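You operate a simulated robot arm through the tools that you are given. There is no shell and no other tool. Be economical: measure what you need, move in short steps, check, and stop when the job is done.

You run a simulated robot arm. Do the job below in one go: nothing can be reset, and whatever is moved stays where it is left.

JOB
Scan frame 4 of film strip 56.
Fine: strip held by its edges, laid on the carrier with its number to the back; hood down; one scan. Where these are worked on the way, their far stop is far enough and under half their travel is too little: scanner hood.

The check looks at the end state, three seconds after you hand in, the way a careful person would. Anything else that was tipped, shoved, dropped, spilled or broken makes it a failure.

ROBOT AND FRAMES
A 7-joint arm with a two-finger parallel gripper, fixed in place. Base frame: the origin is at the foot of the arm, x ahead of it, y to its left, z up; the work surface is at about z = 0.806. Readings come in m, degrees, newtons and seconds.
Its first joint turns from -132.0 to 132.0 degrees. Payload 3.91 kg.
The TCP is the grasp point between the finger pads, 0.03 m short of the fingertips. In the tool frame z runs along the fingers and y along their closing line. Largest opening 0.11 m; finger width 0.02, thickness 0.01; the body of the gripper, 0.048 by 0.112 m, starts 0.055 m behind the TCP.
Orientation is that of the tool frame in the base frame, as a unit quaternion [x, y, z, w]. With the fingers straight down and closing along the base's y, the tool's x points along the base's -x, its y along +y and its z along -z.

CONTROLS
- The arm moves only by the tool send_rows. Its arguments are lists of equal length, an entry for each row: "translation": the shift along the tool's x, y, z in units of 20 mm (1.0 is 20 mm), a list of three; "rot": the turn, a rotation vector about the tool's x, y, z in units of 4 degrees (1.0 is 4 degrees), a list of three; "claw": the closure, from 0 (fully open) to 1 (shut). In form: {"translation": [[x, y, z], ...], "rot": [[rx, ry, rz], ...], "claw": [claw, ...]}. A call has 1 to 8 rows; each row shifts and turns the commanded pose from where the row before left it, along the tool's axes as they then stand. A call with a number of a shift or a turn outside -1 to 1 is refused whole. Rows are played at 5 a second. More than 0.05 m and 8.6 degrees between two rows, or a gripper value outside its range, and nothing of the call is played. Where a pose cannot be reached the arm comes as near as it can. A force on the tool above 40 N (or 10 N above the force at the start of the call, whichever is more), or a blocked arm, ends the call early, and 0.2 s more pass. The fingers move at their own pace (about 0.108 m/s each) and stop on an object; they squeeze with about 25 N. The grip force told is the motor's: it shows also when the fingers shut on nothing. Time passes only in rows, and 0.2 s behind the last, so rows that do not move let the fingers close. It gives the time, the measured TCP pose, the force on the tool (base axes), the opening and the grip force at its end, in the units of the frame above (readings bear some noise), with the torque about the TCP (base axes, N m) and any sound that the robot's microphone picked up.
- Cameras (640 x 400 px; columns grow to the right, rows downward): "scene" is fixed at [0.0443, 0.6477, 1.5768]; the picture's right is [0.09, -1.00, 0.00], its down [-0.86, -0.08, -0.50] and it looks along [0.50, 0.05, -0.87] (base axes); focal length 278 px, centre (320, 200). "wrist" rides on the gripper at [0.072, 0.017, -0.103] in the tool frame; the picture's right is [-0.23, 0.97, 0.00], its down [-0.76, -0.18, -0.62] and it looks along [-0.61, -0.14, 0.78] (tool axes); focal length 222 px, centre (320, 200). There is no depth. A picture from a camera that has moved, and an enlarged one, comes with that camera's place and axes in the base frame and with its lens. The place of the scene camera against the robot may be out by one fixed shift of up to 0.012 m in any direction.
- camera(camera): a new picture of that camera. No time passes.
- zoom(camera, box): a new picture of the part [left, top, right, bottom] of that camera's present view, enlarged. No time passes.
- close_job(): hands the job in; it is judged then, once.

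Work in short steps. Places have to be worked out from the pictures, the camera data and where the tool is seen: move nearer, look again, correct. Check each grasp and each placing, and mend what went wrong. You have 120 turns and 84 pictures in all, those below and enlarged ones among them. Open the gripper and draw the arm clear of the work before you hand the job in, unless the task says otherwise; then end with one line.

The tools are called after "Emit:" as a command line: name --argument value ..., lists and objects as JSON in quotes. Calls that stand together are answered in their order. send_rows: Moves the arm, as the interface text tells. Its arguments: {"type":"object","properties":{"translation":{"type":"array"},"rot":{"type":"array"},"claw":{"type":"array"}},"required":["translation","rot","claw"]} The other tools are called the same way: camera (camera) takes a picture; zoom (camera, box) takes an enlarged picture of a part of a camera's view; close_job () hands the job in.

At the start:

```text
t: 0.0
tool_pos: [0.3746, 0.5449, 1.2724]
ee_rot: [0.001, 1.0, 0.0, 0.0]
ft_force: [-0.1, 1.0, -0.2]
torque: [0.0, -0.01, -0.03]
opening: 0.1101
finger_force: 0.0
```

scene: 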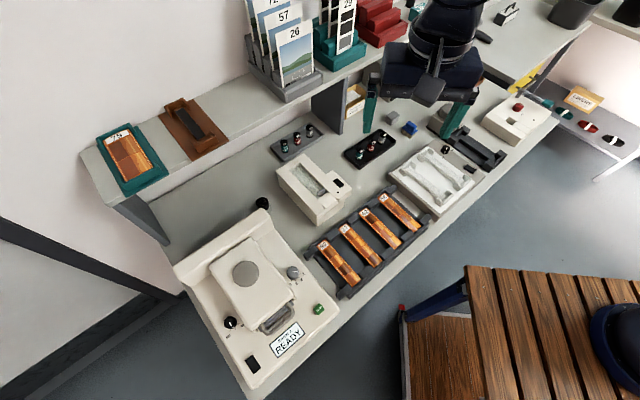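
wrist: 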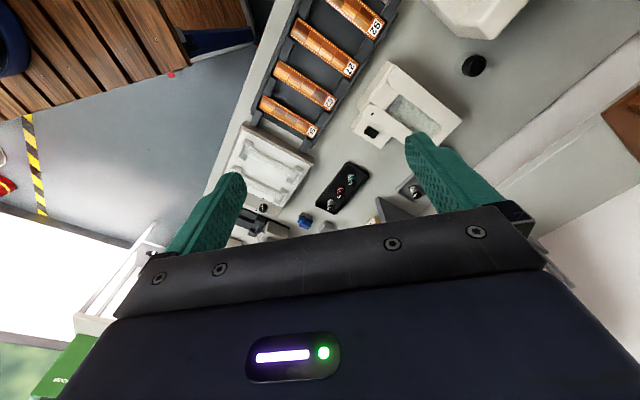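

I start by looking closely at the scanner and the strip rack.

Emit:
zoom --camera "scene" --box '[170, 190, 350, 400]'

Emit:
zoom --camera "scene" --box '[270, 130, 490, 300]'

```text
1.90 times, centred on (260, 295) of scene
camera zoom: at [0.0443, 0.6477, 1.5768], right [0.09, -1.0, 0.0], down [-0.86, -0.08, -0.5], along [0.5, 0.05, -0.87], focal length 529 px, centre (434, 19)
```

zoom: 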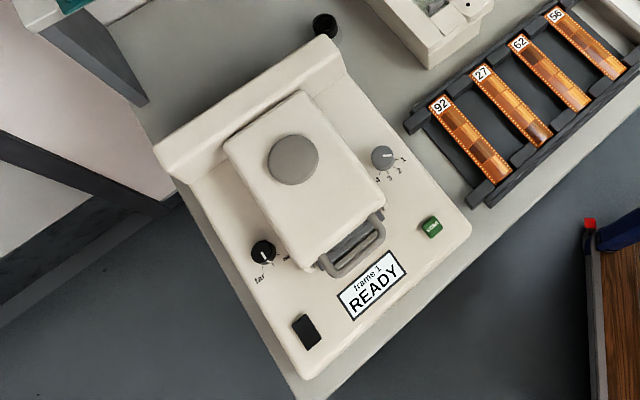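

```text
2.35 times, centred on (380, 215) of scene
camera zoom: at [0.0443, 0.6477, 1.5768], right [0.09, -1.0, 0.0], down [-0.86, -0.08, -0.5], along [0.5, 0.05, -0.87], focal length 653 px, centre (179, 165)
```

zoom: 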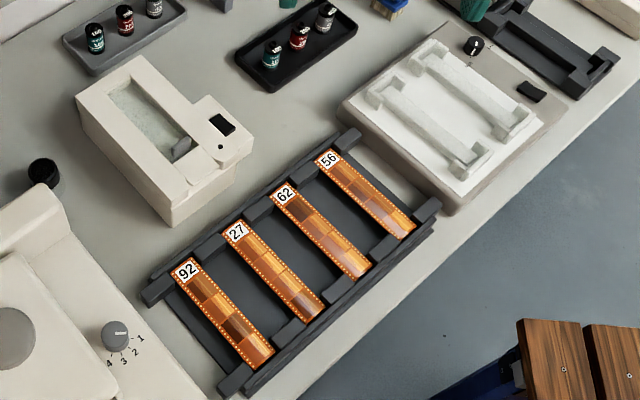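

The tool is high above the bench. I turn it about 44° to match the bench direction and travel toward the front of the scanner to get a near view.

Emit:
send_rows --translation '[[0.9, 0.4, 0], [0.87, 0.462, 0], [0.836, 0.521, 0], [0.797, 0.578, 0], [0.755, 0.632, 0], [0.709, 0.684, 0], [0.66, 0.731, 0], [0.607, 0.776, 0]]' --rot '[[0, 0, -1], [0, 0, -1], [0, 0, -1], [0, 0, -1], [0, 0, -1], [0, 0, -1], [0, 0, -1], [0, 0, -1]]' --claw '[0, 0, 0, 0, 0, 0, 0, 0]'

Emit:
send_rows --translation '[[0.551, 0.816, 0.5], [0.493, 0.853, 0.5], [0.432, 0.885, 0.5], [0.37, 0.913, 0.5], [0.37, 0.913, 0.5], [0.37, 0.913, 0.5], [0.37, 0.913, 0.5], [0.37, 0.913, 0.5]]' --rot '[[0, 0, -1], [0, 0, -1], [0, 0, -1], [0, 0, 0], [0, 0, 0], [0, 0, 0], [0, 0, 0], [0, 0, 0]]' --claw '[0, 0, 0, 0, 0, 0, 0, 0]'

Emit:
camera --camera "wrist"

```text
t: 1.8
tool_pos: [0.2309, 0.6091, 1.2727]
ee_rot: [-0.277, 0.961, 0.0, 0.0]
ft_force: [-1.2, 0.8, -0.2]
torque: [-0.01, 0.04, 0.02]
opening: 0.1099
finger_force: 0.1
```

```text
t: 3.6
tool_pos: [0.0865, 0.6736, 1.1925]
ee_rot: [-0.375, 0.927, -0.001, -0.001]
ft_force: [0.6, -0.6, 0.8]
torque: [0.0, 0.0, -0.01]
opening: 0.1097
finger_force: 0.1
```

```text
79 pictures are left
camera wrist: at [0.0236, 0.6354, 1.2955], right [-0.51, 0.86, 0.0], down [0.67, 0.4, 0.62], along [0.53, 0.32, -0.78], focal length 222 px, centre (320, 200)
```

wrist: 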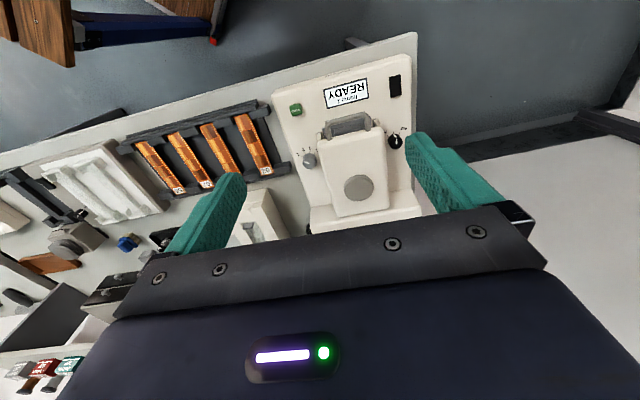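

The scanner is in view. I zoom in on it.

Emit:
zoom --camera "wrist" --box '[260, 30, 430, 240]'

```text
1.90 times, centred on (345, 135) of wrist
camera zoom: at [0.0236, 0.6354, 1.2955], right [-0.51, 0.86, 0.0], down [0.67, 0.4, 0.62], along [0.53, 0.32, -0.78], focal length 423 px, centre (272, 324)
```

zoom: 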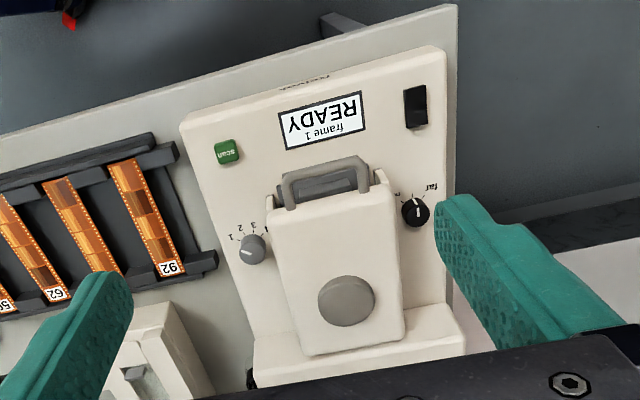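

I move lower and nearer for a second viewpoint, to triangulate the handle and knob.

Emit:
send_rows --translation '[[0.42, 0.25, 0.92], [0.42, 0.25, 0.92], [0.42, 0.25, 0.92], [0.42, 0.25, 0.92], [0.42, 0.25, 0.92], [0.42, 0.25, 0.92]]' --rot '[[0, 0, 0], [0, 0, 0], [0, 0, 0], [0, 0, 0], [0, 0, 0], [0, 0, 0]]' --claw '[0, 0, 0, 0, 0, 0]'

Emit:
camera --camera "wrist"

```text
t: 5.0
tool_pos: [0.0296, 0.66, 1.0828]
ee_rot: [-0.374, 0.927, 0.0, 0.0]
ft_force: [0.0, -0.4, 0.6]
torque: [0.01, -0.02, 0.01]
opening: 0.1101
finger_force: 0.1
```

```text
77 pictures are left
camera wrist: at [-0.0338, 0.6223, 1.1854], right [-0.51, 0.86, 0.0], down [0.67, 0.4, 0.62], along [0.53, 0.32, -0.78], focal length 222 px, centre (320, 200)
```

wrist: 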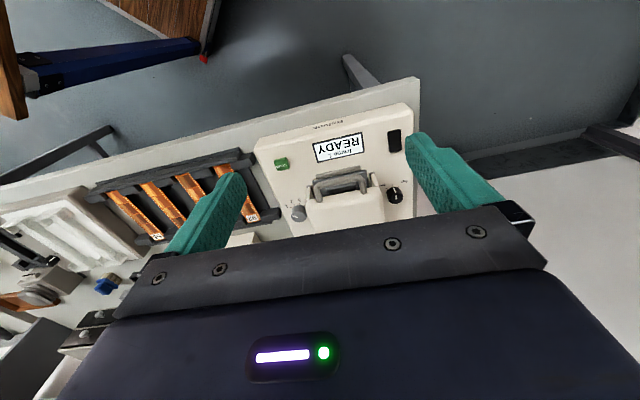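

Emit:
zoom --camera "wrist" --box '[240, 90, 430, 240]'

```text
2.67 times, centred on (335, 165) of wrist
camera zoom: at [-0.0338, 0.6223, 1.1854], right [-0.51, 0.86, 0.0], down [0.67, 0.4, 0.62], along [0.53, 0.32, -0.78], focal length 592 px, centre (280, 293)
```

zoom: 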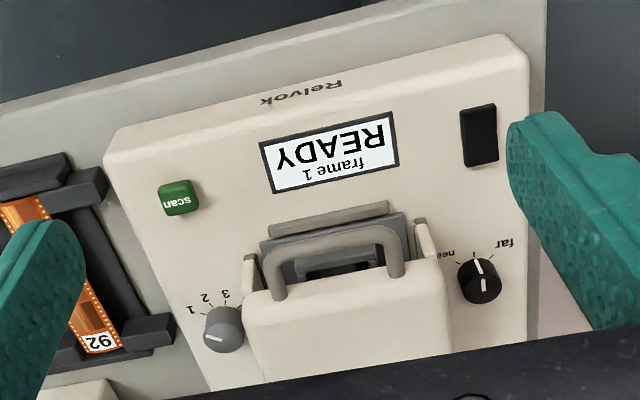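

Bar estimated near (0.107, 0.740, 0.913) and the frame knob near (0.233, 0.735, 0.865). I zoom further on the knob and the handle.

Emit:
zoom --camera "wrist" --box '[285, 185, 333, 215]'

Emit:
zoom --camera "wrist" --box '[300, 150, 396, 210]'

Emit:
zoom --camera "scene" --box '[215, 225, 325, 345]'

```text
13.33 times, centred on (309, 200) of wrist
camera zoom: at [-0.0338, 0.6223, 1.1854], right [-0.51, 0.86, 0.0], down [0.67, 0.4, 0.62], along [0.53, 0.32, -0.78], focal length 2962 px, centre (467, 200)
```

zoom: 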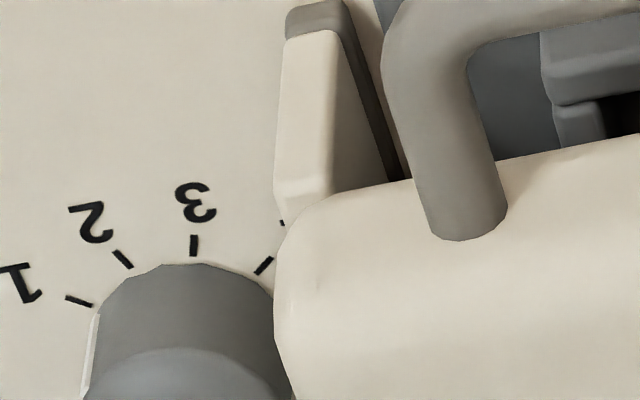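

```text
6.67 times, centred on (348, 180) of wrist
camera zoom: at [-0.0338, 0.6223, 1.1854], right [-0.51, 0.86, 0.0], down [0.67, 0.4, 0.62], along [0.53, 0.32, -0.78], focal length 1481 px, centre (133, 333)
```

zoom: 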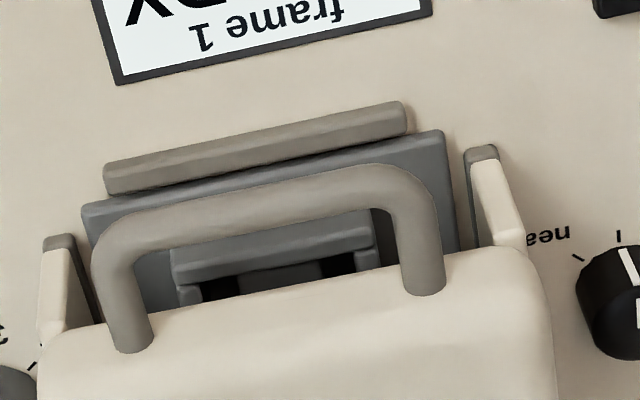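

```text
3.33 times, centred on (270, 285) of scene
camera zoom: at [0.0443, 0.6477, 1.5768], right [0.09, -1.0, 0.0], down [-0.86, -0.08, -0.5], along [0.5, 0.05, -0.87], focal length 926 px, centre (487, -83)
```

zoom: 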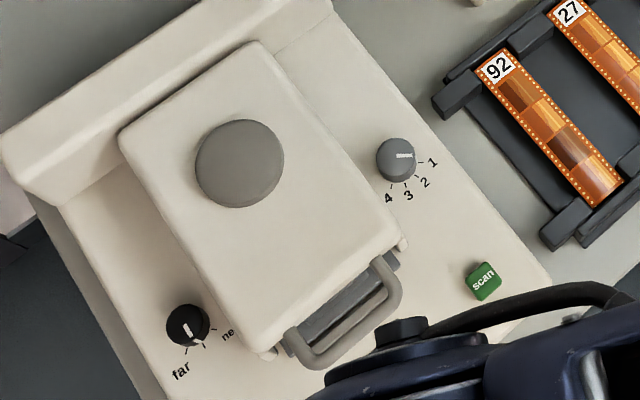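

The knob points at 1; positions run clockwise from above in about 34° steps. I'll first open the hood by gripping its round bar front-to-back, so I turn the tool to yaw −45°.

Emit:
send_rows --translation '[[0, 0, 0], [0, 0, 0], [0, 0, 0], [0, 0, 0], [0, 0, 0], [0, 0, 0], [0, 0, 0], [0, 0, 0]]' --rot '[[0, 0, 1], [0, 0, 1], [0, 0, 1], [0, 0, 1], [0, 0, 1], [0, 0, 1], [0, 0, 1], [0, 0, 1]]' --claw '[0, 0, 0, 0, 0, 0, 0, 0]'

Emit:
send_rows --translation '[[0, 0, 0], [0, 0, 0], [0, 0, 0], [0, 0, 0], [0, 0, 0], [0, 0, 0], [0, 0, 0], [0, 0, 0]]' --rot '[[0, 0, 1], [0, 0, 1], [0, 0, 1], [0, 0, 1], [0, 0, 1], [0, 0, 1], [0, 0, 1], [0, 0, 1]]' --claw '[0, 0, 0, 0, 0, 0, 0, 0]'

Emit:
send_rows --translation '[[0, 0.7, 0], [0, 0.7, 0], [0, 0.7, 0.5], [0, 0.7, 0.5], [0, 0.7, 0.5], [0, 0.7, 0.5], [0, 0.7, 0.5], [0, 0.6, 0.5]]' --rot '[[0, 0, 1], [0, 0, 1], [0, 0, 1], [0, 0, 1], [0, 0, 1], [0, 0, 1], [0, 0, 0.25], [0, 0, 0]]' --claw '[0.3, 0.5, 0.7, 0.78, 0.78, 0.78, 0.78, 0.78]'

Emit:
camera --camera "wrist"

Emit:
camera --camera "scene"

```text
t: 6.8
tool_pos: [0.0285, 0.6611, 1.0827]
ee_rot: [-0.104, 0.995, -0.001, 0.0]
ft_force: [0.4, 1.0, 0.4]
torque: [-0.01, -0.02, 0.0]
opening: 0.1101
finger_force: 0.1
```

```text
t: 8.6
tool_pos: [0.028, 0.6607, 1.0827]
ee_rot: [0.174, 0.985, 0.001, 0.0]
ft_force: [0.7, 0.7, -0.1]
torque: [0.0, -0.02, -0.01]
opening: 0.1099
finger_force: 0.1
```

```text
t: 10.4
tool_pos: [0.0901, 0.7509, 1.0234]
ee_rot: [0.382, 0.924, 0.0, 0.0]
ft_force: [-0.3, 0.7, 0.6]
torque: [0.07, 0.03, 0.02]
opening: 0.0245
finger_force: 0.1
```

```text
72 pictures are left
camera wrist: at [0.0512, 0.8146, 1.1258], right [0.85, 0.53, 0.0], down [0.41, -0.66, 0.62], along [0.33, -0.53, -0.78], focal length 222 px, centre (320, 200)
```

wrist: 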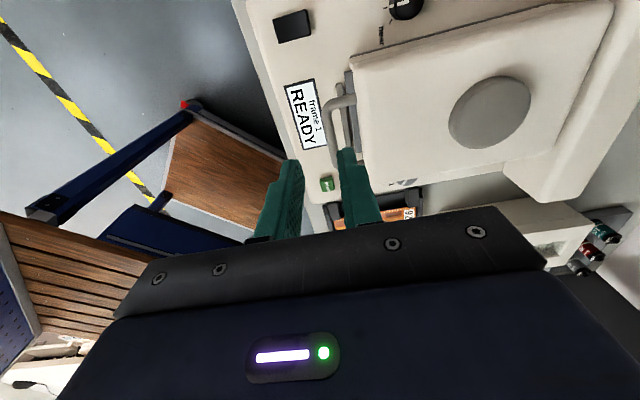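

```text
71 pictures are left
```

scene: 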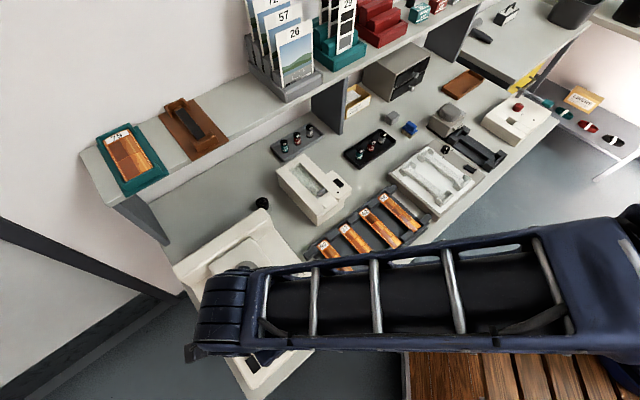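

I zoom to locate the bar from this new viewpoint.

Emit:
zoom --camera "wrist" --box '[270, 60, 390, 240]'

```text
2.22 times, centred on (330, 150) of wrist
camera zoom: at [0.0512, 0.8146, 1.1258], right [0.85, 0.53, 0.0], down [0.41, -0.66, 0.62], along [0.33, -0.53, -0.78], focal length 494 px, centre (298, 311)
```

zoom: 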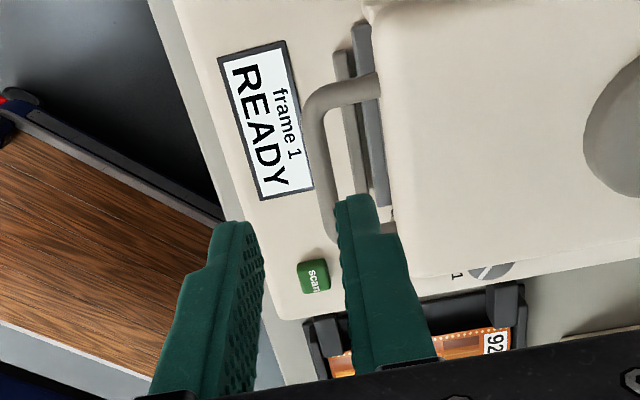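

Bar centre near (0.1075, 0.743, 0.909). I shift 18 mm sideways, 4 mm back, and descend most of the way.

Emit:
send_rows --translation '[[-0.9, 0.22, 0.3], [0, 0, 0.8], [0, 0, 0.8], [0, 0, 0.8]]' --rot '[[0, 0, 0], [0, 0, 0], [0, 0, 0], [0, 0, 0]]' --claw '[0.78, 0.78, 0.78, 0.78]'

Emit:
zoom --camera "wrist" --box '[230, 60, 430, 240]'

```text
t: 11.4
tool_pos: [0.1065, 0.7416, 0.9678]
ee_rot: [0.383, 0.924, 0.001, 0.001]
ft_force: [-0.2, 0.0, 0.7]
torque: [0.02, 0.01, 0.01]
opening: 0.0243
finger_force: 0.0
```

```text
2.22 times, centred on (330, 150) of wrist
camera zoom: at [0.0673, 0.8051, 1.0715], right [0.85, 0.53, 0.0], down [0.41, -0.66, 0.62], along [0.33, -0.53, -0.78], focal length 494 px, centre (298, 311)
```

zoom: 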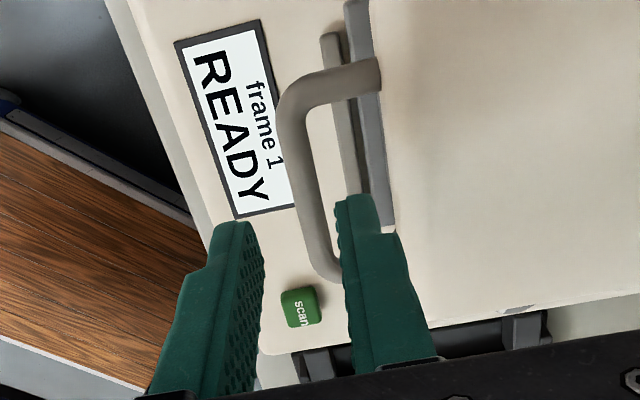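

The tool axis projects right onto the bar's middle, and the back finger fits inside the loop. I descend to TCP z≈0.924 and close.

Emit:
send_rows --translation '[[0, 0, 0.75], [0, 0, 0.75], [0, 0, 0.7], [0, 0, 0]]' --rot '[[0, 0, 0], [0, 0, 0], [0, 0, 0], [0, 0, 0]]' --claw '[0.78, 0.78, 0.78, 0.78]'

Emit:
zoom --camera "wrist" --box '[230, 60, 430, 240]'

```text
t: 12.4
tool_pos: [0.1051, 0.7417, 0.9246]
ee_rot: [0.382, 0.924, 0.0, 0.0]
ft_force: [0.6, -0.3, -0.1]
torque: [-0.02, -0.01, 0.02]
opening: 0.0241
finger_force: 0.0
```

```text
2.22 times, centred on (330, 150) of wrist
camera zoom: at [0.0663, 0.8052, 1.0277], right [0.85, 0.53, 0.0], down [0.41, -0.66, 0.62], along [0.33, -0.53, -0.78], focal length 494 px, centre (298, 311)
```

zoom: 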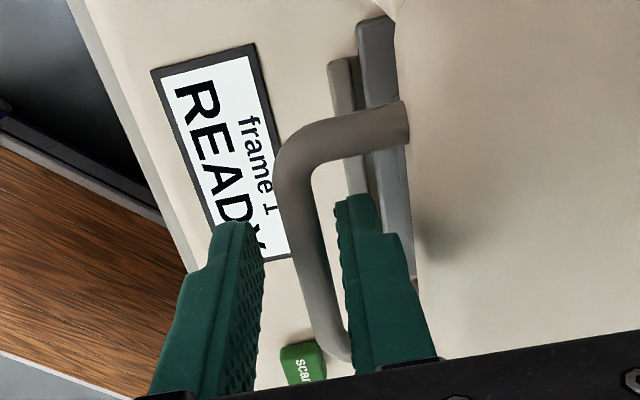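

The bar is straddled. I close on it.

Emit:
send_rows --translation '[[0, 0, 0], [0, 0, 0], [0, 0, 0]]' --rot '[[0, 0, 0], [0, 0, 0], [0, 0, 0]]' --claw '[1, 1, 1]'

```text
t: 13.2
tool_pos: [0.1074, 0.7432, 0.9255]
ee_rot: [0.382, 0.924, 0.004, 0.0]
ft_force: [2.6, 7.6, -1.1]
torque: [-0.1, -0.32, 0.93]
opening: 0.01
finger_force: 44.9
stopped in row 3: the force on the tool passed its limit at 42 N (the readings are from after the stop); the commanded pose is now the measured one
```

Gripped on the 10 mm bar. I lift along an arc of ~0.2 m radius about the rear hinge, first four short rows.

Emit:
send_rows --translation '[[0, 0.114, -0.866], [0, 0.189, -0.852], [0, 0.262, -0.833], [0, 0.334, -0.807]]' --rot '[[0, 0, 0], [0, 0, 0], [0, 0, 0], [0, 0, 0]]' --claw '[1, 1, 1, 1]'

Emit:
camera --camera "wrist"

```text
t: 13.8
tool_pos: [0.1086, 0.7439, 0.9592]
ee_rot: [0.381, 0.925, -0.002, 0.0]
ft_force: [-1.0, -9.0, -0.7]
torque: [-0.13, 0.05, 0.9]
opening: 0.0095
finger_force: 45.0
stopped in row 3: the force on the tool passed its limit at 46 N (the readings are from after the stop); the commanded pose is now the measured one
```

```text
67 pictures are left
camera wrist: at [0.0695, 0.8087, 1.0629], right [0.85, 0.53, 0.0], down [0.42, -0.66, 0.63], along [0.33, -0.53, -0.78], focal length 222 px, centre (320, 200)
```

wrist: 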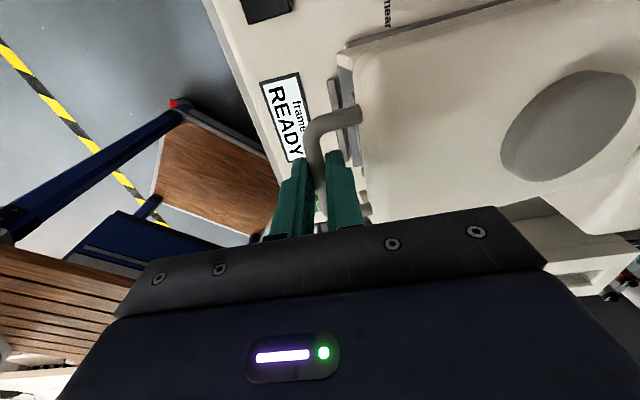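

The bar rose 34 mm and the hood follows, but the force limit tripped. I continue with slower, smaller rows.

Emit:
send_rows --translation '[[0, 0.1, -0.42], [0, 0.11, -0.41], [0, 0.13, -0.4], [0, 0.15, -0.4], [0, 0.17, -0.4], [0, 0.18, -0.4]]' --rot '[[0, 0, 0], [0, 0, 0], [0, 0, 0], [0, 0, 0], [0, 0, 0], [0, 0, 0]]' --claw '[1, 1, 1, 1, 1, 1]'

Emit:
camera --camera "wrist"

```text
t: 14.4
tool_pos: [0.1099, 0.7462, 0.9744]
ee_rot: [0.379, 0.925, -0.003, 0.001]
ft_force: [-0.1, -11.9, -0.4]
torque: [-0.2, 0.04, 0.86]
opening: 0.0098
finger_force: 45.1
stopped in row 3: the force on the tool passed its limit at 42 N (the readings are from after the stop); the commanded pose is now the measured one
```

```text
66 pictures are left
camera wrist: at [0.0707, 0.8107, 1.077], right [0.85, 0.53, -0.01], down [0.42, -0.66, 0.63], along [0.33, -0.53, -0.78], focal length 222 px, centre (320, 200)
```

wrist: 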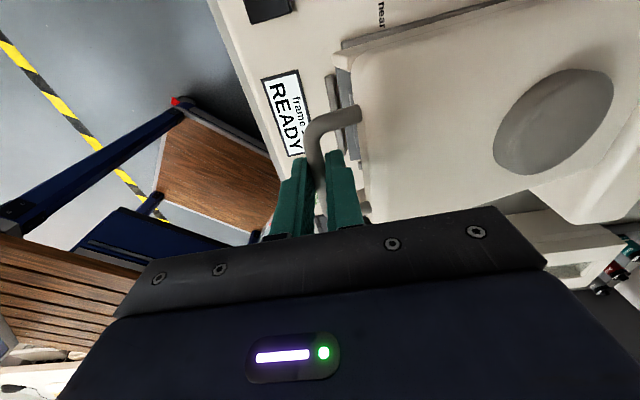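

The lateral force says I pull back too early (hinge sits higher than assumed). I go almost straight up in small rows and watch the force.

Emit:
send_rows --translation '[[0, 0, -0.25], [0, 0, -0.25], [0, 0.03, -0.25], [0, 0.03, -0.25]]' --rot '[[0, 0, 0], [0, 0, 0], [0, 0, 0], [0, 0, 0]]' --claw '[1, 1, 1, 1]'

```text
t: 15.4
tool_pos: [0.1122, 0.7496, 0.9962]
ee_rot: [0.382, 0.924, -0.003, 0.001]
ft_force: [16.1, 11.7, -8.1]
torque: [0.57, 0.12, 0.84]
opening: 0.0098
finger_force: 44.8
```

Now it pulls backward: fits a 0.2 m radius with current elevation of ~17°. I continue on that arc.

Emit:
send_rows --translation '[[0, 0.2, -0.41], [0, 0.16, -0.406], [0, 0.177, -0.398], [0, 0.195, -0.39]]' --rot '[[0, 0, 0], [0, 0, 0], [0, 0, 0], [0, 0, 0]]' --claw '[1, 1, 1, 1]'

```text
t: 16.4
tool_pos: [0.1202, 0.7581, 1.0277]
ee_rot: [0.381, 0.925, -0.004, 0.0]
ft_force: [6.1, -20.0, 1.1]
torque: [-0.39, -0.04, 0.77]
opening: 0.0094
finger_force: 44.5
```

Emit:
send_rows --translation '[[-0.05, 0.17, -0.39], [-0.03, 0.2, -0.38], [-0.03, 0.22, -0.37], [-0.02, 0.24, -0.365], [-0.02, 0.255, -0.355], [-0.02, 0.27, -0.345]]' --rot '[[0, 0, 0], [0, 0, 0], [0, 0, 0], [0, 0, 0], [0, 0, 0], [0, 0, 0]]' --claw '[1, 1, 1, 1, 1, 1]'

Emit:
camera --camera "scene"

Emit:
camera --camera "wrist"

```text
t: 17.8
tool_pos: [0.1393, 0.776, 1.0725]
ee_rot: [0.379, 0.925, -0.003, 0.0]
ft_force: [-32.4, 6.5, 11.4]
torque: [0.42, 0.92, 0.51]
opening: 0.0096
finger_force: 44.9
```

```text
65 pictures are left
```

scene: 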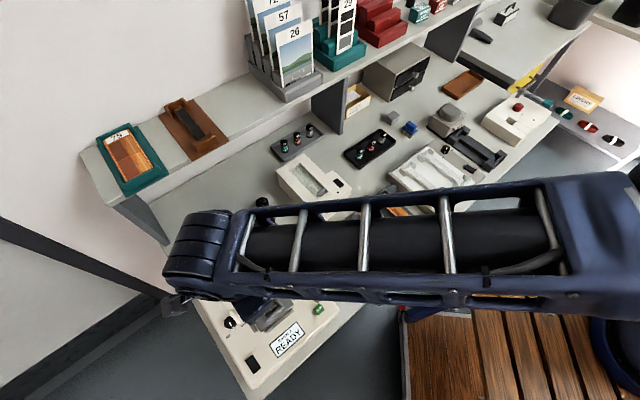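

```text
64 pictures are left
camera wrist: at [0.1005, 0.8401, 1.1754], right [0.85, 0.53, -0.01], down [0.42, -0.66, 0.62], along [0.33, -0.53, -0.78], focal length 222 px, centre (320, 200)
```

wrist: 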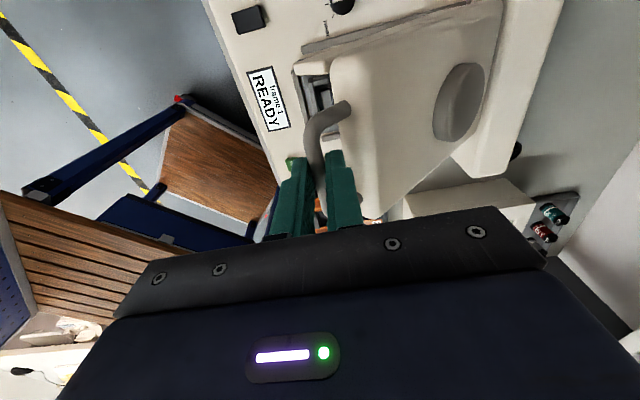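

The hood is about 40° up; data fit r = 0.22 m. I continue the arc.

Emit:
send_rows --translation '[[0.04, 0.28, -0.38], [0.02, 0.318, -0.36], [0.0, 0.333, -0.345], [0, 0.348, -0.33], [0, 0.362, -0.315]]' --rot '[[0, 0, 0], [0, 0, 0], [0, 0, 0], [0, 0, 0], [0, 0, 0]]' --claw '[1, 1, 1, 1, 1]'

```text
t: 19.0
tool_pos: [0.1636, 0.799, 1.107]
ee_rot: [0.381, 0.925, -0.003, 0.001]
ft_force: [-26.8, -3.7, 23.8]
torque: [0.25, 0.79, 0.46]
opening: 0.0096
finger_force: 45.2
```

Emit:
send_rows --translation '[[0, 0.28, -0.4], [0, 0.36, -0.32], [0.0, 0.37, -0.305], [0, 0.38, -0.29], [0, 0.39, -0.275]]' --rot '[[0, 0, 0], [0, 0, 0], [0, 0, 0], [0, 0, 0], [0, 0, 0]]' --claw '[1, 1, 1, 1, 1]'

Emit:
camera --camera "wrist"

```text
t: 20.2
tool_pos: [0.193, 0.8271, 1.1332]
ee_rot: [0.382, 0.924, -0.005, 0.001]
ft_force: [4.1, 15.7, -31.8]
torque: [0.22, -0.13, 0.37]
opening: 0.0098
finger_force: 45.1
```

```text
63 pictures are left
camera wrist: at [0.1535, 0.8916, 1.2358], right [0.85, 0.53, -0.01], down [0.41, -0.66, 0.63], along [0.33, -0.54, -0.78], focal length 222 px, centre (320, 200)
```

wrist: 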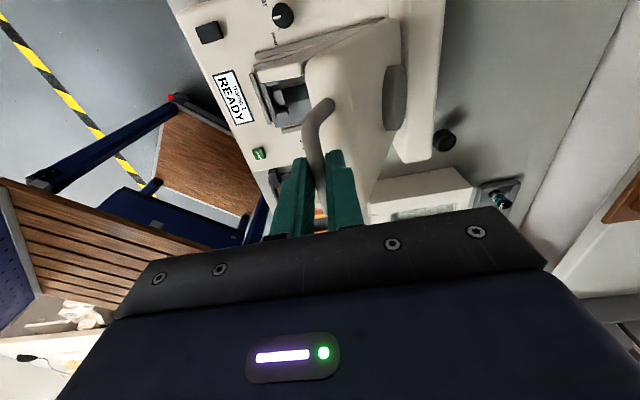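

At about 63° open. I carry on, slightly lower, towards upright and watch for the stop.

Emit:
send_rows --translation '[[0, 0.45, -0.08], [0, 0.445, -0.17], [0.0, 0.452, -0.155], [0, 0.459, -0.135]]' --rot '[[0, 0, 0], [0, 0, 0], [0, 0, 0], [0, 0, 0]]' --claw '[1, 1, 1, 1]'

```text
t: 21.2
tool_pos: [0.2167, 0.8515, 1.1496]
ee_rot: [0.381, 0.925, -0.003, 0.0]
ft_force: [10.7, -11.5, 0.3]
torque: [-0.4, -0.44, 0.11]
opening: 0.0097
finger_force: 44.7
```

Emit:
send_rows --translation '[[0, 0.46, -0.12], [0, 0.47, -0.1], [0.0, 0.475, -0.08], [0, 0.48, -0.055], [0, 0.48, -0.03]]' --rot '[[0, 0, 0], [0, 0, 0], [0, 0, 0], [0, 0, 0], [0, 0, 0]]' --claw '[1, 1, 1, 1, 1]'

Emit:
camera --camera "wrist"

Emit:
camera --camera "scene"

```text
t: 22.4
tool_pos: [0.2486, 0.8838, 1.1579]
ee_rot: [0.38, 0.925, -0.002, -0.001]
ft_force: [4.7, -8.9, 29.6]
torque: [0.06, 0.12, -0.12]
opening: 0.0096
finger_force: 44.8
```

```text
62 pictures are left
camera wrist: at [0.2105, 0.9482, 1.2605], right [0.85, 0.53, 0.0], down [0.42, -0.66, 0.62], along [0.33, -0.53, -0.78], focal length 222 px, centre (320, 200)
```

wrist: 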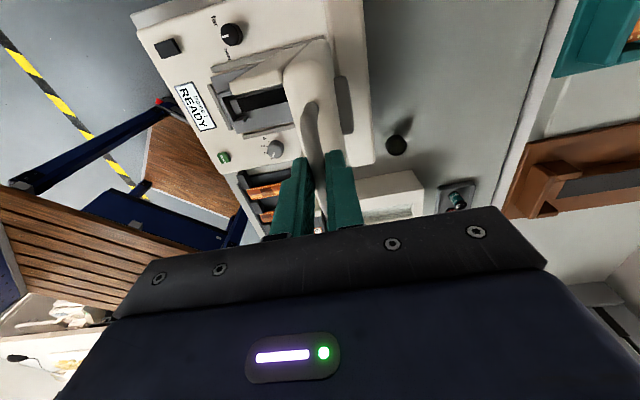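

```text
61 pictures are left
```

scene: 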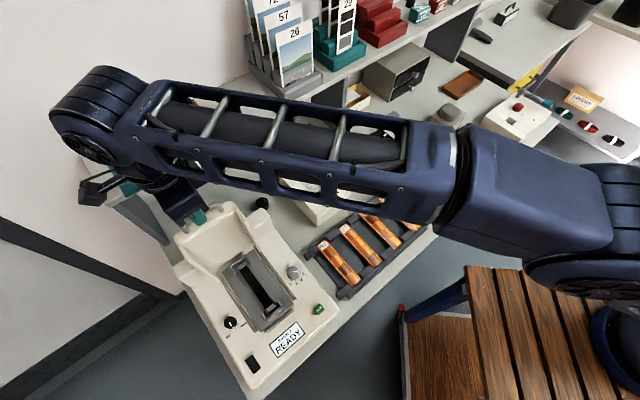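

Hood nearly upright. I push a little further to find its stop.

Emit:
send_rows --translation '[[0, 0.4, -0.1], [0, 0.4, 0.0], [0.0, 0.4, 0.03]]' --rot '[[0, 0, 0], [0, 0, 0], [0, 0, 0]]' --claw '[1, 1, 1]'

```text
t: 22.8
tool_pos: [0.2516, 0.8866, 1.1577]
ee_rot: [0.381, 0.925, -0.006, 0.0]
ft_force: [-5.0, -26.8, 7.4]
torque: [-0.96, -0.31, -0.17]
opening: 0.0095
finger_force: 45.4
stopped in row 1: the force on the tool passed its limit at 47 N (the readings are from after the stop); the commanded pose is now the measured one
```

The stop is reached (force rise, no motion). I open the fingers and withdraw upward, watching whether the hood stays.

Emit:
send_rows --translation '[[0, 0, 0], [0, 0, 0], [0, 0, -0.5], [0, 0, -1], [0, 0, -1]]' --rot '[[0, 0, 0], [0, 0, 0], [0, 0, 0], [0, 0, 0], [0, 0, 0]]' --claw '[0.7, 0.7, 0.7, 0.7, 0.7]'

Emit:
camera --camera "wrist"

```text
t: 24.0
tool_pos: [0.2512, 0.8882, 1.2049]
ee_rot: [0.38, 0.925, -0.006, 0.0]
ft_force: [-0.5, 0.4, 0.2]
torque: [0.04, 0.0, -0.01]
opening: 0.0331
finger_force: 0.1
```

```text
60 pictures are left
camera wrist: at [0.2124, 0.953, 1.3076], right [0.85, 0.53, -0.01], down [0.42, -0.66, 0.63], along [0.33, -0.54, -0.78], focal length 222 px, centre (320, 200)
```

wrist: 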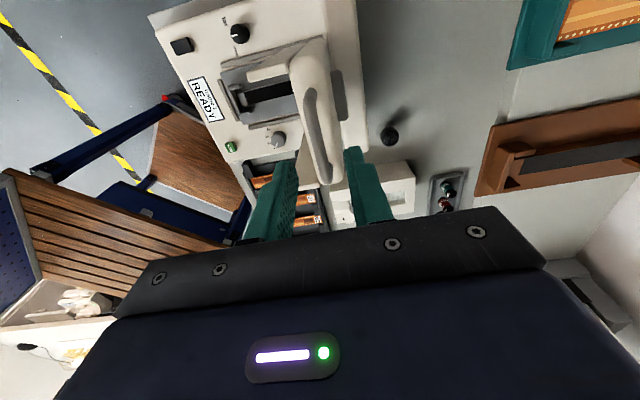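

The hood holds upright. I withdraw forward and sideways, then turn the tool to yaw ≈ +40° in front of the knob.

Emit:
send_rows --translation '[[0, -1, 0], [0, -1, 0], [0, -1, 0], [-0.5, -1, 0], [-0.5, -1, 0], [-0.5, -1, 0], [-0.5, -1, 0], [-0.5, -1, 0]]' --rot '[[0, 0, 0], [0, 0, 0], [0, 0, 0], [0, 0, -0.5], [0, 0, -0.5], [0, 0, -0.5], [0, 0, -0.5], [0, 0, -0.5]]' --claw '[0.5, 0.5, 0.5, 0.5, 0.5, 0.5, 0.5, 0.5]'

Emit:
send_rows --translation '[[0, -0.5, 0.5], [0, -0.5, 0.5], [0, 0, 0.5], [0, 0, 0.5], [0, 0, 0.5], [0, 0, 0.5], [0, 0, 0.5], [0, 0, 0.5]]' --rot '[[0, 0, -1], [0, 0, -1], [0, 0, -1], [0, 0, -1], [0, 0, -1], [0, 0, -1], [0, 0, -1], [0, 0, -1]]' --claw '[0.5, 0.5, 0.5, 0.5, 0.5, 0.5, 0.5, 0.5]'

Emit:
send_rows --translation '[[0, 0, 0], [0, 0, 0], [0, 0, 0], [0, 0, 0], [0, 0, 0], [0, 0, 0], [0, 0, 0], [0, 0, 0]]' --rot '[[0, 0, -1], [0, 0, -1], [0, 0, -1], [0, 0, -1], [0, 0, -1], [0, 0, -1], [0, 0, -1], [0, 0, -1]]' --claw '[0.5, 0.5, 0.5, 0.5, 0.5, 0.5, 0.5, 0.5]'

Emit:
camera --camera "wrist"

Emit:
zoom --camera "scene" --box '[170, 150, 450, 400]'

```text
t: 25.8
tool_pos: [0.1806, 0.7367, 1.2082]
ee_rot: [0.298, 0.955, -0.005, -0.001]
ft_force: [0.5, 0.8, 0.3]
torque: [0.0, 0.04, -0.03]
opening: 0.0549
finger_force: 0.0
```

```text
t: 27.6
tool_pos: [0.1699, 0.7207, 1.1266]
ee_rot: [0.024, 1.0, -0.005, -0.002]
ft_force: [0.2, 0.8, -0.6]
torque: [-0.01, 0.01, 0.0]
opening: 0.0553
finger_force: 0.1
```

```text
t: 29.4
tool_pos: [0.1705, 0.72, 1.1287]
ee_rot: [-0.255, 0.967, -0.005, -0.003]
ft_force: [-0.5, 0.4, 0.0]
torque: [-0.01, 0.03, -0.02]
opening: 0.0551
finger_force: 0.0
```

```text
59 pictures are left
camera wrist: at [0.1001, 0.7001, 1.2315], right [-0.28, 0.96, -0.01], down [0.75, 0.22, 0.62], along [0.6, 0.17, -0.79], focal length 222 px, centre (320, 200)
```

wrist: 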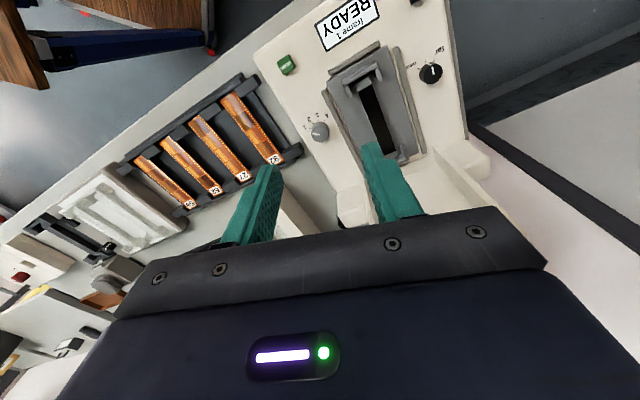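

```text
1.60 times, centred on (310, 275) of scene
camera zoom: at [0.0443, 0.6477, 1.5768], right [0.09, -1.0, 0.0], down [-0.86, -0.08, -0.5], along [0.5, 0.05, -0.87], focal length 444 px, centre (336, 80)
```

zoom: 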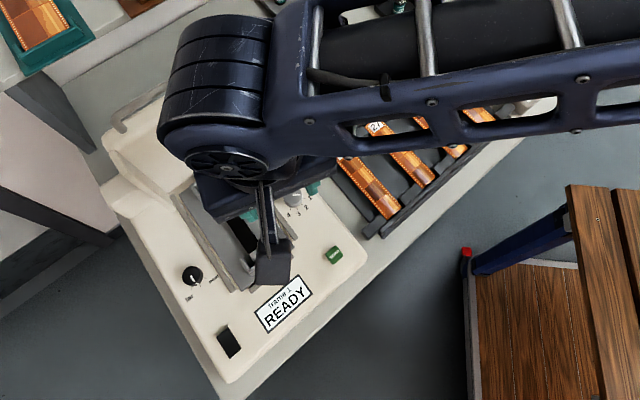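

Hood upright, θ≈30°. I zoom on the knob and carrier from here to fix their positions.

Emit:
zoom --camera "wrist" --box '[290, 40, 440, 180]'

Emit:
zoom --camera "wrist" --box '[296, 105, 344, 145]'

```text
2.86 times, centred on (365, 110) of wrist
camera zoom: at [0.1001, 0.7001, 1.2315], right [-0.28, 0.96, -0.01], down [0.75, 0.22, 0.62], along [0.6, 0.17, -0.79], focal length 635 px, centre (191, 457)
```

zoom: 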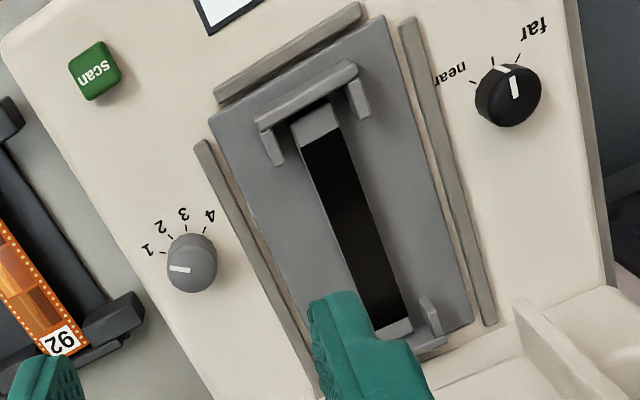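

```text
10.00 times, centred on (320, 125) of wrist
camera zoom: at [0.1001, 0.7001, 1.2315], right [-0.28, 0.96, -0.01], down [0.75, 0.22, 0.62], along [0.6, 0.17, -0.79], focal length 2221 px, centre (320, 950)
```

zoom: 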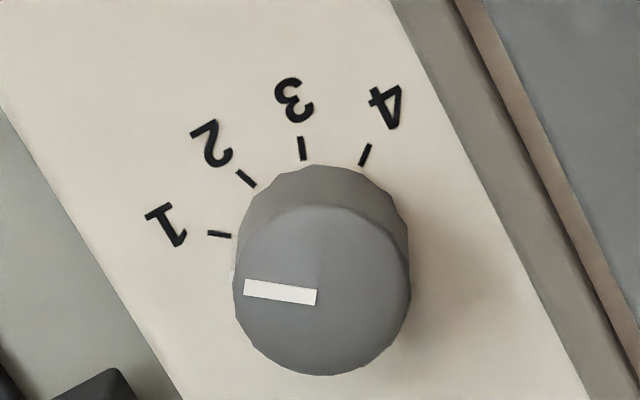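

Knob axis works out at (0.243, 0.740), top z≈0.863, deck 0.845, diameter 30 mm. I move above it with a 36 mm opening.

Emit:
send_rows --translation '[[-0.455, -0.1125, 0.9], [-0.455, -0.1125, 0.9], [-0.455, -0.1125, 0.9], [-0.455, -0.1125, 0.9], [-0.455, -0.1125, 0.9], [-0.455, -0.1125, 0.9], [-0.455, -0.1125, 0.9], [-0.455, -0.1125, 0.9]]' --rot '[[0, 0, 0], [0, 0, 0], [0, 0, 0], [0, 0, 0], [0, 0, 0], [0, 0, 0], [0, 0, 0], [0, 0, 0]]' --claw '[0.66, 0.66, 0.66, 0.66, 0.66, 0.66, 0.66, 0.66]'

Emit:
zoom --camera "wrist" --box '[220, 20, 420, 200]'

```text
t: 31.2
tool_pos: [0.2421, 0.7395, 0.9826]
ee_rot: [-0.253, 0.967, -0.003, -0.003]
ft_force: [-0.6, 0.1, -0.1]
torque: [0.0, 0.01, 0.0]
opening: 0.0376
finger_force: 0.1
```

```text
2.22 times, centred on (320, 110) of wrist
camera zoom: at [0.1711, 0.719, 1.0869], right [-0.28, 0.96, -0.01], down [0.75, 0.22, 0.62], along [0.6, 0.17, -0.79], focal length 494 px, centre (320, 400)
```

zoom: 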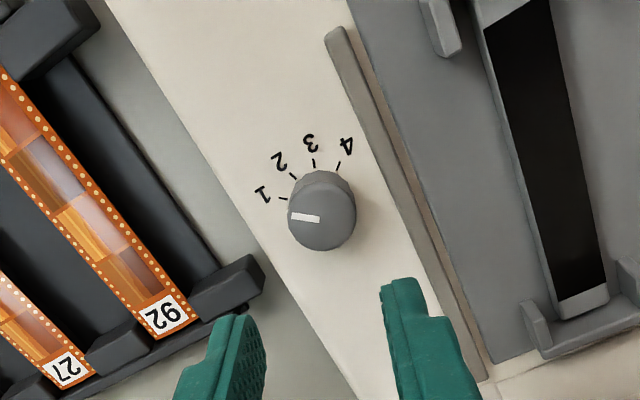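

Centred. I descend to TCP z≈0.880 and check, then close.

Emit:
send_rows --translation '[[0, 0, 0.9], [0, 0, 0.9], [0, 0, 0.9], [0, 0, 0.9], [0, 0, 0.9], [0, 0, 0.62]]' --rot '[[0, 0, 0], [0, 0, 0], [0, 0, 0], [0, 0, 0], [0, 0, 0], [0, 0, 0]]' --claw '[0.66, 0.66, 0.66, 0.66, 0.66, 0.66]'

Emit:
send_rows --translation '[[0, 0, 0], [0, 0, 0]]' --rot '[[0, 0, 0], [0, 0, 0]]' --claw '[1, 1]'

Emit:
camera --camera "wrist"

```text
t: 32.6
tool_pos: [0.2416, 0.7379, 0.8808]
ee_rot: [-0.253, 0.967, -0.004, -0.003]
ft_force: [-0.6, -0.3, 1.9]
torque: [0.04, 0.03, 0.01]
opening: 0.0371
finger_force: 0.0
```

```text
t: 33.2
tool_pos: [0.2416, 0.7391, 0.8812]
ee_rot: [-0.253, 0.968, -0.003, -0.003]
ft_force: [-4.6, 21.5, -3.5]
torque: [1.02, -0.29, -0.09]
opening: 0.0296
finger_force: 44.9
```

```text
54 pictures are left
camera wrist: at [0.1707, 0.7196, 0.9844], right [-0.28, 0.96, -0.01], down [0.75, 0.22, 0.62], along [0.6, 0.17, -0.79], focal length 222 px, centre (320, 200)
```

wrist: 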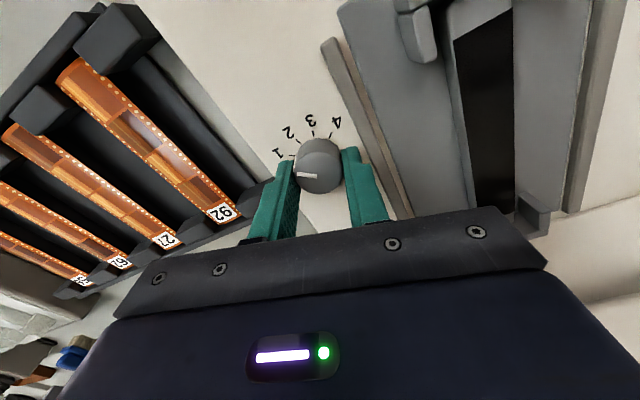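

Knob gripped (30 mm). I rotate it clockwise from above, 30° first.

Emit:
send_rows --translation '[[0, 0.04, 0], [0, 0, 0], [0, 0, 0], [0, 0, 0], [0, 0, 0], [0, 0, 0], [0, 0, 0], [0, 0, 0]]' --rot '[[0, 0, 0.5], [0, 0, 1], [0, 0, 1], [0, 0, 1], [0, 0, 1], [0, 0, 1], [0, 0, 1], [0, 0, 1]]' --claw '[1, 1, 1, 1, 1, 1, 1, 1]'

Emit:
camera --camera "wrist"

```text
t: 35.0
tool_pos: [0.242, 0.7376, 0.8814]
ee_rot: [0.007, 1.0, -0.006, -0.001]
ft_force: [1.4, -8.6, 6.8]
torque: [-0.16, -0.31, 0.03]
opening: 0.0295
finger_force: 45.0
```

```text
53 pictures are left
camera wrist: at [0.1702, 0.7571, 0.9841], right [0.24, 0.97, -0.01], down [0.76, -0.18, 0.62], along [0.6, -0.16, -0.78], focal length 222 px, centre (320, 200)
```

wrist: 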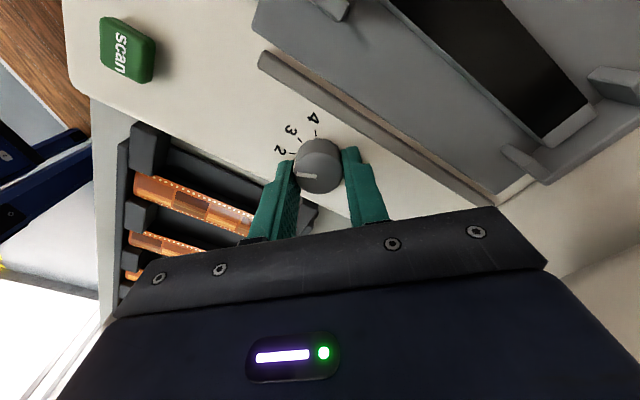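

The knob turns with the gripper. I continue the turn to about 103° in total.

Emit:
send_rows --translation '[[0, 0, 0], [0, 0, 0], [0, 0, 0], [0, 0, 0], [0, 0, 0], [0, 0, 0], [0, 0, 0], [0, 0, 0]]' --rot '[[0, 0, 1], [0, 0, 1], [0, 0, 1], [0, 0, 1], [0, 0, 1], [0, 0, 1], [0, 0, 1], [0, 0, 1]]' --claw '[1, 1, 1, 1, 1, 1, 1, 1]'

Emit:
send_rows --translation '[[0, 0, 0], [0, 0, 0], [0, 0, 0], [0, 0, 0], [0, 0, 0], [0, 0, 0], [0, 0, 0], [0, 0, 0]]' --rot '[[0, 0, 1], [0, 0, 1], [0, 0, 1], [0, 0, 1], [0, 0, 1], [0, 0, 1], [0, 0, 1], [0, 0, 1]]' --claw '[1, 1, 1, 1, 1, 1, 1, 1]'

Emit:
camera --camera "wrist"

Emit:
zoom --camera "scene" --box '[170, 190, 350, 400]'

```text
t: 36.6
tool_pos: [0.2391, 0.7367, 0.8814]
ee_rot: [0.241, 0.97, -0.007, 0.0]
ft_force: [-1.2, -12.5, 10.0]
torque: [-0.56, -0.28, 0.0]
opening: 0.0295
finger_force: 44.8
stopped in row 8: the force on the tool passed its limit at 40 N (the readings are from after the stop); the commanded pose is now the measured one
```

```text
t: 38.4
tool_pos: [0.2393, 0.7371, 0.8811]
ee_rot: [0.497, 0.868, -0.008, 0.001]
ft_force: [-4.2, -13.3, 10.5]
torque: [-1.07, -0.19, -0.03]
opening: 0.0292
finger_force: 45.5
stopped in row 8: the force on the tool passed its limit at 40 N (the readings are from after the stop); the commanded pose is now the measured one
```

```text
52 pictures are left
camera wrist: at [0.2181, 0.8096, 0.9832], right [0.95, 0.3, -0.01], down [0.24, -0.74, 0.63], along [0.18, -0.61, -0.78], focal length 222 px, centre (320, 200)
```

wrist: 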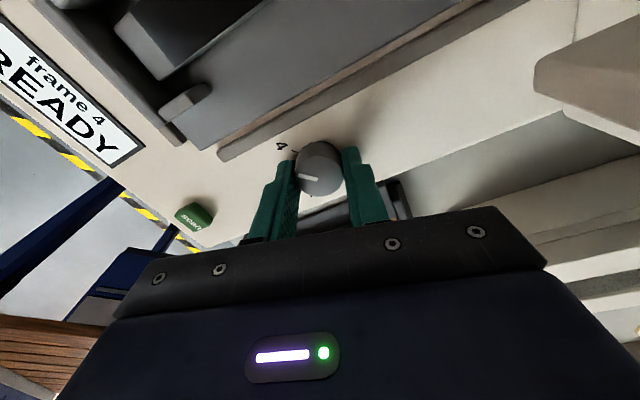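

```text
1.90 times, centred on (260, 295) of scene
camera zoom: at [0.0443, 0.6477, 1.5768], right [0.09, -1.0, 0.0], down [-0.86, -0.08, -0.5], along [0.5, 0.05, -0.87], focal length 529 px, centre (434, 19)
```

zoom: 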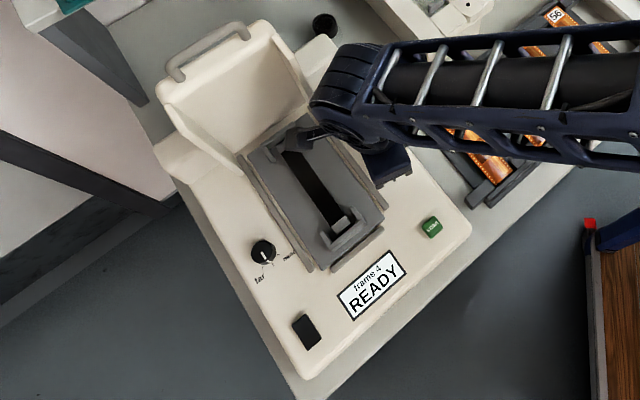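

The display says frame 4 after 89°; I turn ~12° more to bring the pointer onto the 4 mark.

Emit:
send_rows --translation '[[0, 0, 0], [0, 0, 0], [0, 0, 0], [0, 0, 0]]' --rot '[[0, 0, 0.8], [0, 0, 0.8], [0, 0, 0.8], [0, 0, 0.8]]' --claw '[1, 1, 1, 1]'

Emit:
send_rows --translation '[[0, 0, 0], [0, 0, 0], [0, 0, -1], [0, 0, -1], [0, 0, -1], [0, 0, -1], [0, 0, -1]]' --rot '[[0, 0, 0], [0, 0, 0], [0, 0, 0], [0, 0, 0], [0, 0, 0], [0, 0, 0], [0, 0, 0]]' --claw '[0.66, 0.66, 0.66, 0.66, 0.66, 0.66, 0.66]'

Emit:
camera --camera "wrist"

```text
t: 39.4
tool_pos: [0.2388, 0.7369, 0.8806]
ee_rot: [0.589, 0.808, -0.006, 0.0]
ft_force: [-9.3, -12.7, 15.8]
torque: [-0.22, 0.04, 0.62]
opening: 0.0293
finger_force: 44.4
```

```text
t: 41.0
tool_pos: [0.2399, 0.7392, 0.9797]
ee_rot: [0.59, 0.808, -0.007, 0.002]
ft_force: [-0.9, 0.7, 0.0]
torque: [-0.01, -0.03, -0.01]
opening: 0.0374
finger_force: 0.0
```

```text
50 pictures are left
camera wrist: at [0.2348, 0.8145, 1.0825], right [1.0, 0.08, -0.01], down [0.07, -0.77, 0.63], along [0.04, -0.63, -0.77], focal length 222 px, centre (320, 200)
```

wrist: 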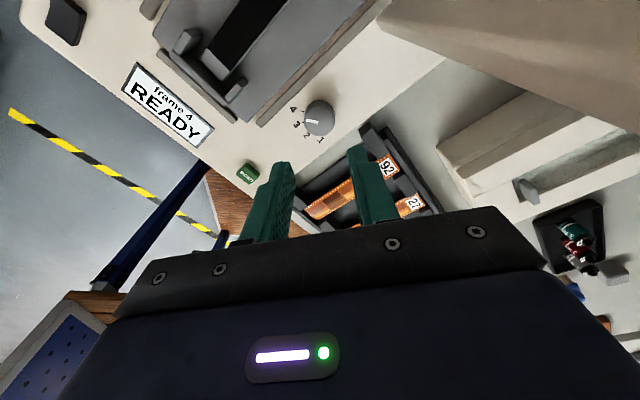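

Frame 4 shows and the pointer is at the 4 mark. I rise, move to the front and turn back to yaw 45° to inspect the carrier.

Emit:
send_rows --translation '[[-0.12, -0.92, -1], [-0.12, -0.92, -1], [-0.12, -0.92, -1], [-0.12, -0.92, -1], [-0.12, -0.92, -1], [-0.12, -0.92, -1], [-0.12, -0.92, -1], [-0.12, -0.92, -1]]' --rot '[[0, 0, 0], [0, 0, 0], [0, 0, 0], [0, 0, -1], [0, 0, -1], [0, 0, -1], [0, 0, -1], [0, 0, -1]]' --claw '[0.3, 0.3, 0.3, 0.3, 0.3, 0.3, 0.3, 0.3]'

Emit:
send_rows --translation '[[0, 0, 0], [0, 0, 0], [0, 0, 0], [0, 0, 0], [0, 0, 0], [0, 0, 0], [0, 0, 0], [0, 0, 0]]' --rot '[[0, 0, -1], [0, 0, -1], [0, 0, -1], [0, 0, -1], [0, 0, -1], [0, 0, -1], [0, 0, -1], [0, 0, -1]]' --claw '[0.3, 0.3, 0.3, 0.3, 0.3, 0.3, 0.3, 0.3]'

Emit:
send_rows --translation '[[0, 0, 0], [0, 0, 0], [0, 0, 0], [0, 0, 0], [0, 0, 0], [0, 0, 0], [0, 0, 0], [0, 0, 0]]' --rot '[[0, 0, -1], [0, 0, -1], [0, 0, -1], [0, 0, -1], [0, 0, -1], [0, 0, -1], [0, 0, -1], [0, 0, -1]]' --claw '[0.3, 0.3, 0.3, 0.3, 0.3, 0.3, 0.3, 0.3]'

Emit:
send_rows --translation '[[0, 0, 0], [0, 0, 0], [0, 0, 0], [0, 0, 0], [0, 0, 0], [0, 0, 0], [0, 0, 0], [0, 0, 0]]' --rot '[[0, 0, -1], [0, 0, -1], [0, 0, -1], [0, 0, -1], [0, 0, -1], [0, 0, -1], [0, 0, -1], [0, 0, -1]]' --claw '[0.3, 0.3, 0.3, 0.3, 0.3, 0.3, 0.3, 0.3]'

Emit:
camera --camera "wrist"

```text
t: 42.8
tool_pos: [0.1136, 0.6672, 1.1395]
ee_rot: [0.44, 0.898, -0.007, 0.001]
ft_force: [-0.3, -0.6, -0.2]
torque: [-0.02, -0.02, 0.01]
opening: 0.0773
finger_force: 0.0
```

```text
t: 44.6
tool_pos: [0.1131, 0.6674, 1.142]
ee_rot: [0.175, 0.985, -0.007, -0.002]
ft_force: [0.0, 0.1, 0.4]
torque: [0.0, 0.04, -0.02]
opening: 0.0772
finger_force: 0.0
```

```text
t: 46.4
tool_pos: [0.1133, 0.6664, 1.1418]
ee_rot: [-0.103, 0.995, -0.008, -0.003]
ft_force: [-0.1, 0.9, -0.1]
torque: [-0.04, 0.0, -0.05]
opening: 0.0768
finger_force: 0.0
```

```text
t: 48.2
tool_pos: [0.1146, 0.6666, 1.1417]
ee_rot: [-0.373, 0.928, -0.005, -0.005]
ft_force: [0.3, -0.1, -0.6]
torque: [-0.02, 0.01, -0.01]
opening: 0.0768
finger_force: 0.0
```

```text
49 pictures are left
camera wrist: at [0.0506, 0.6305, 1.2457], right [-0.51, 0.86, -0.01], down [0.68, 0.41, 0.61], along [0.53, 0.31, -0.79], focal length 222 px, centre (320, 200)
```

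wrist: 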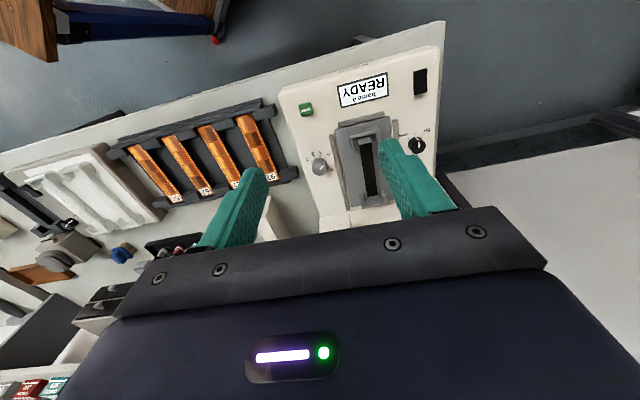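

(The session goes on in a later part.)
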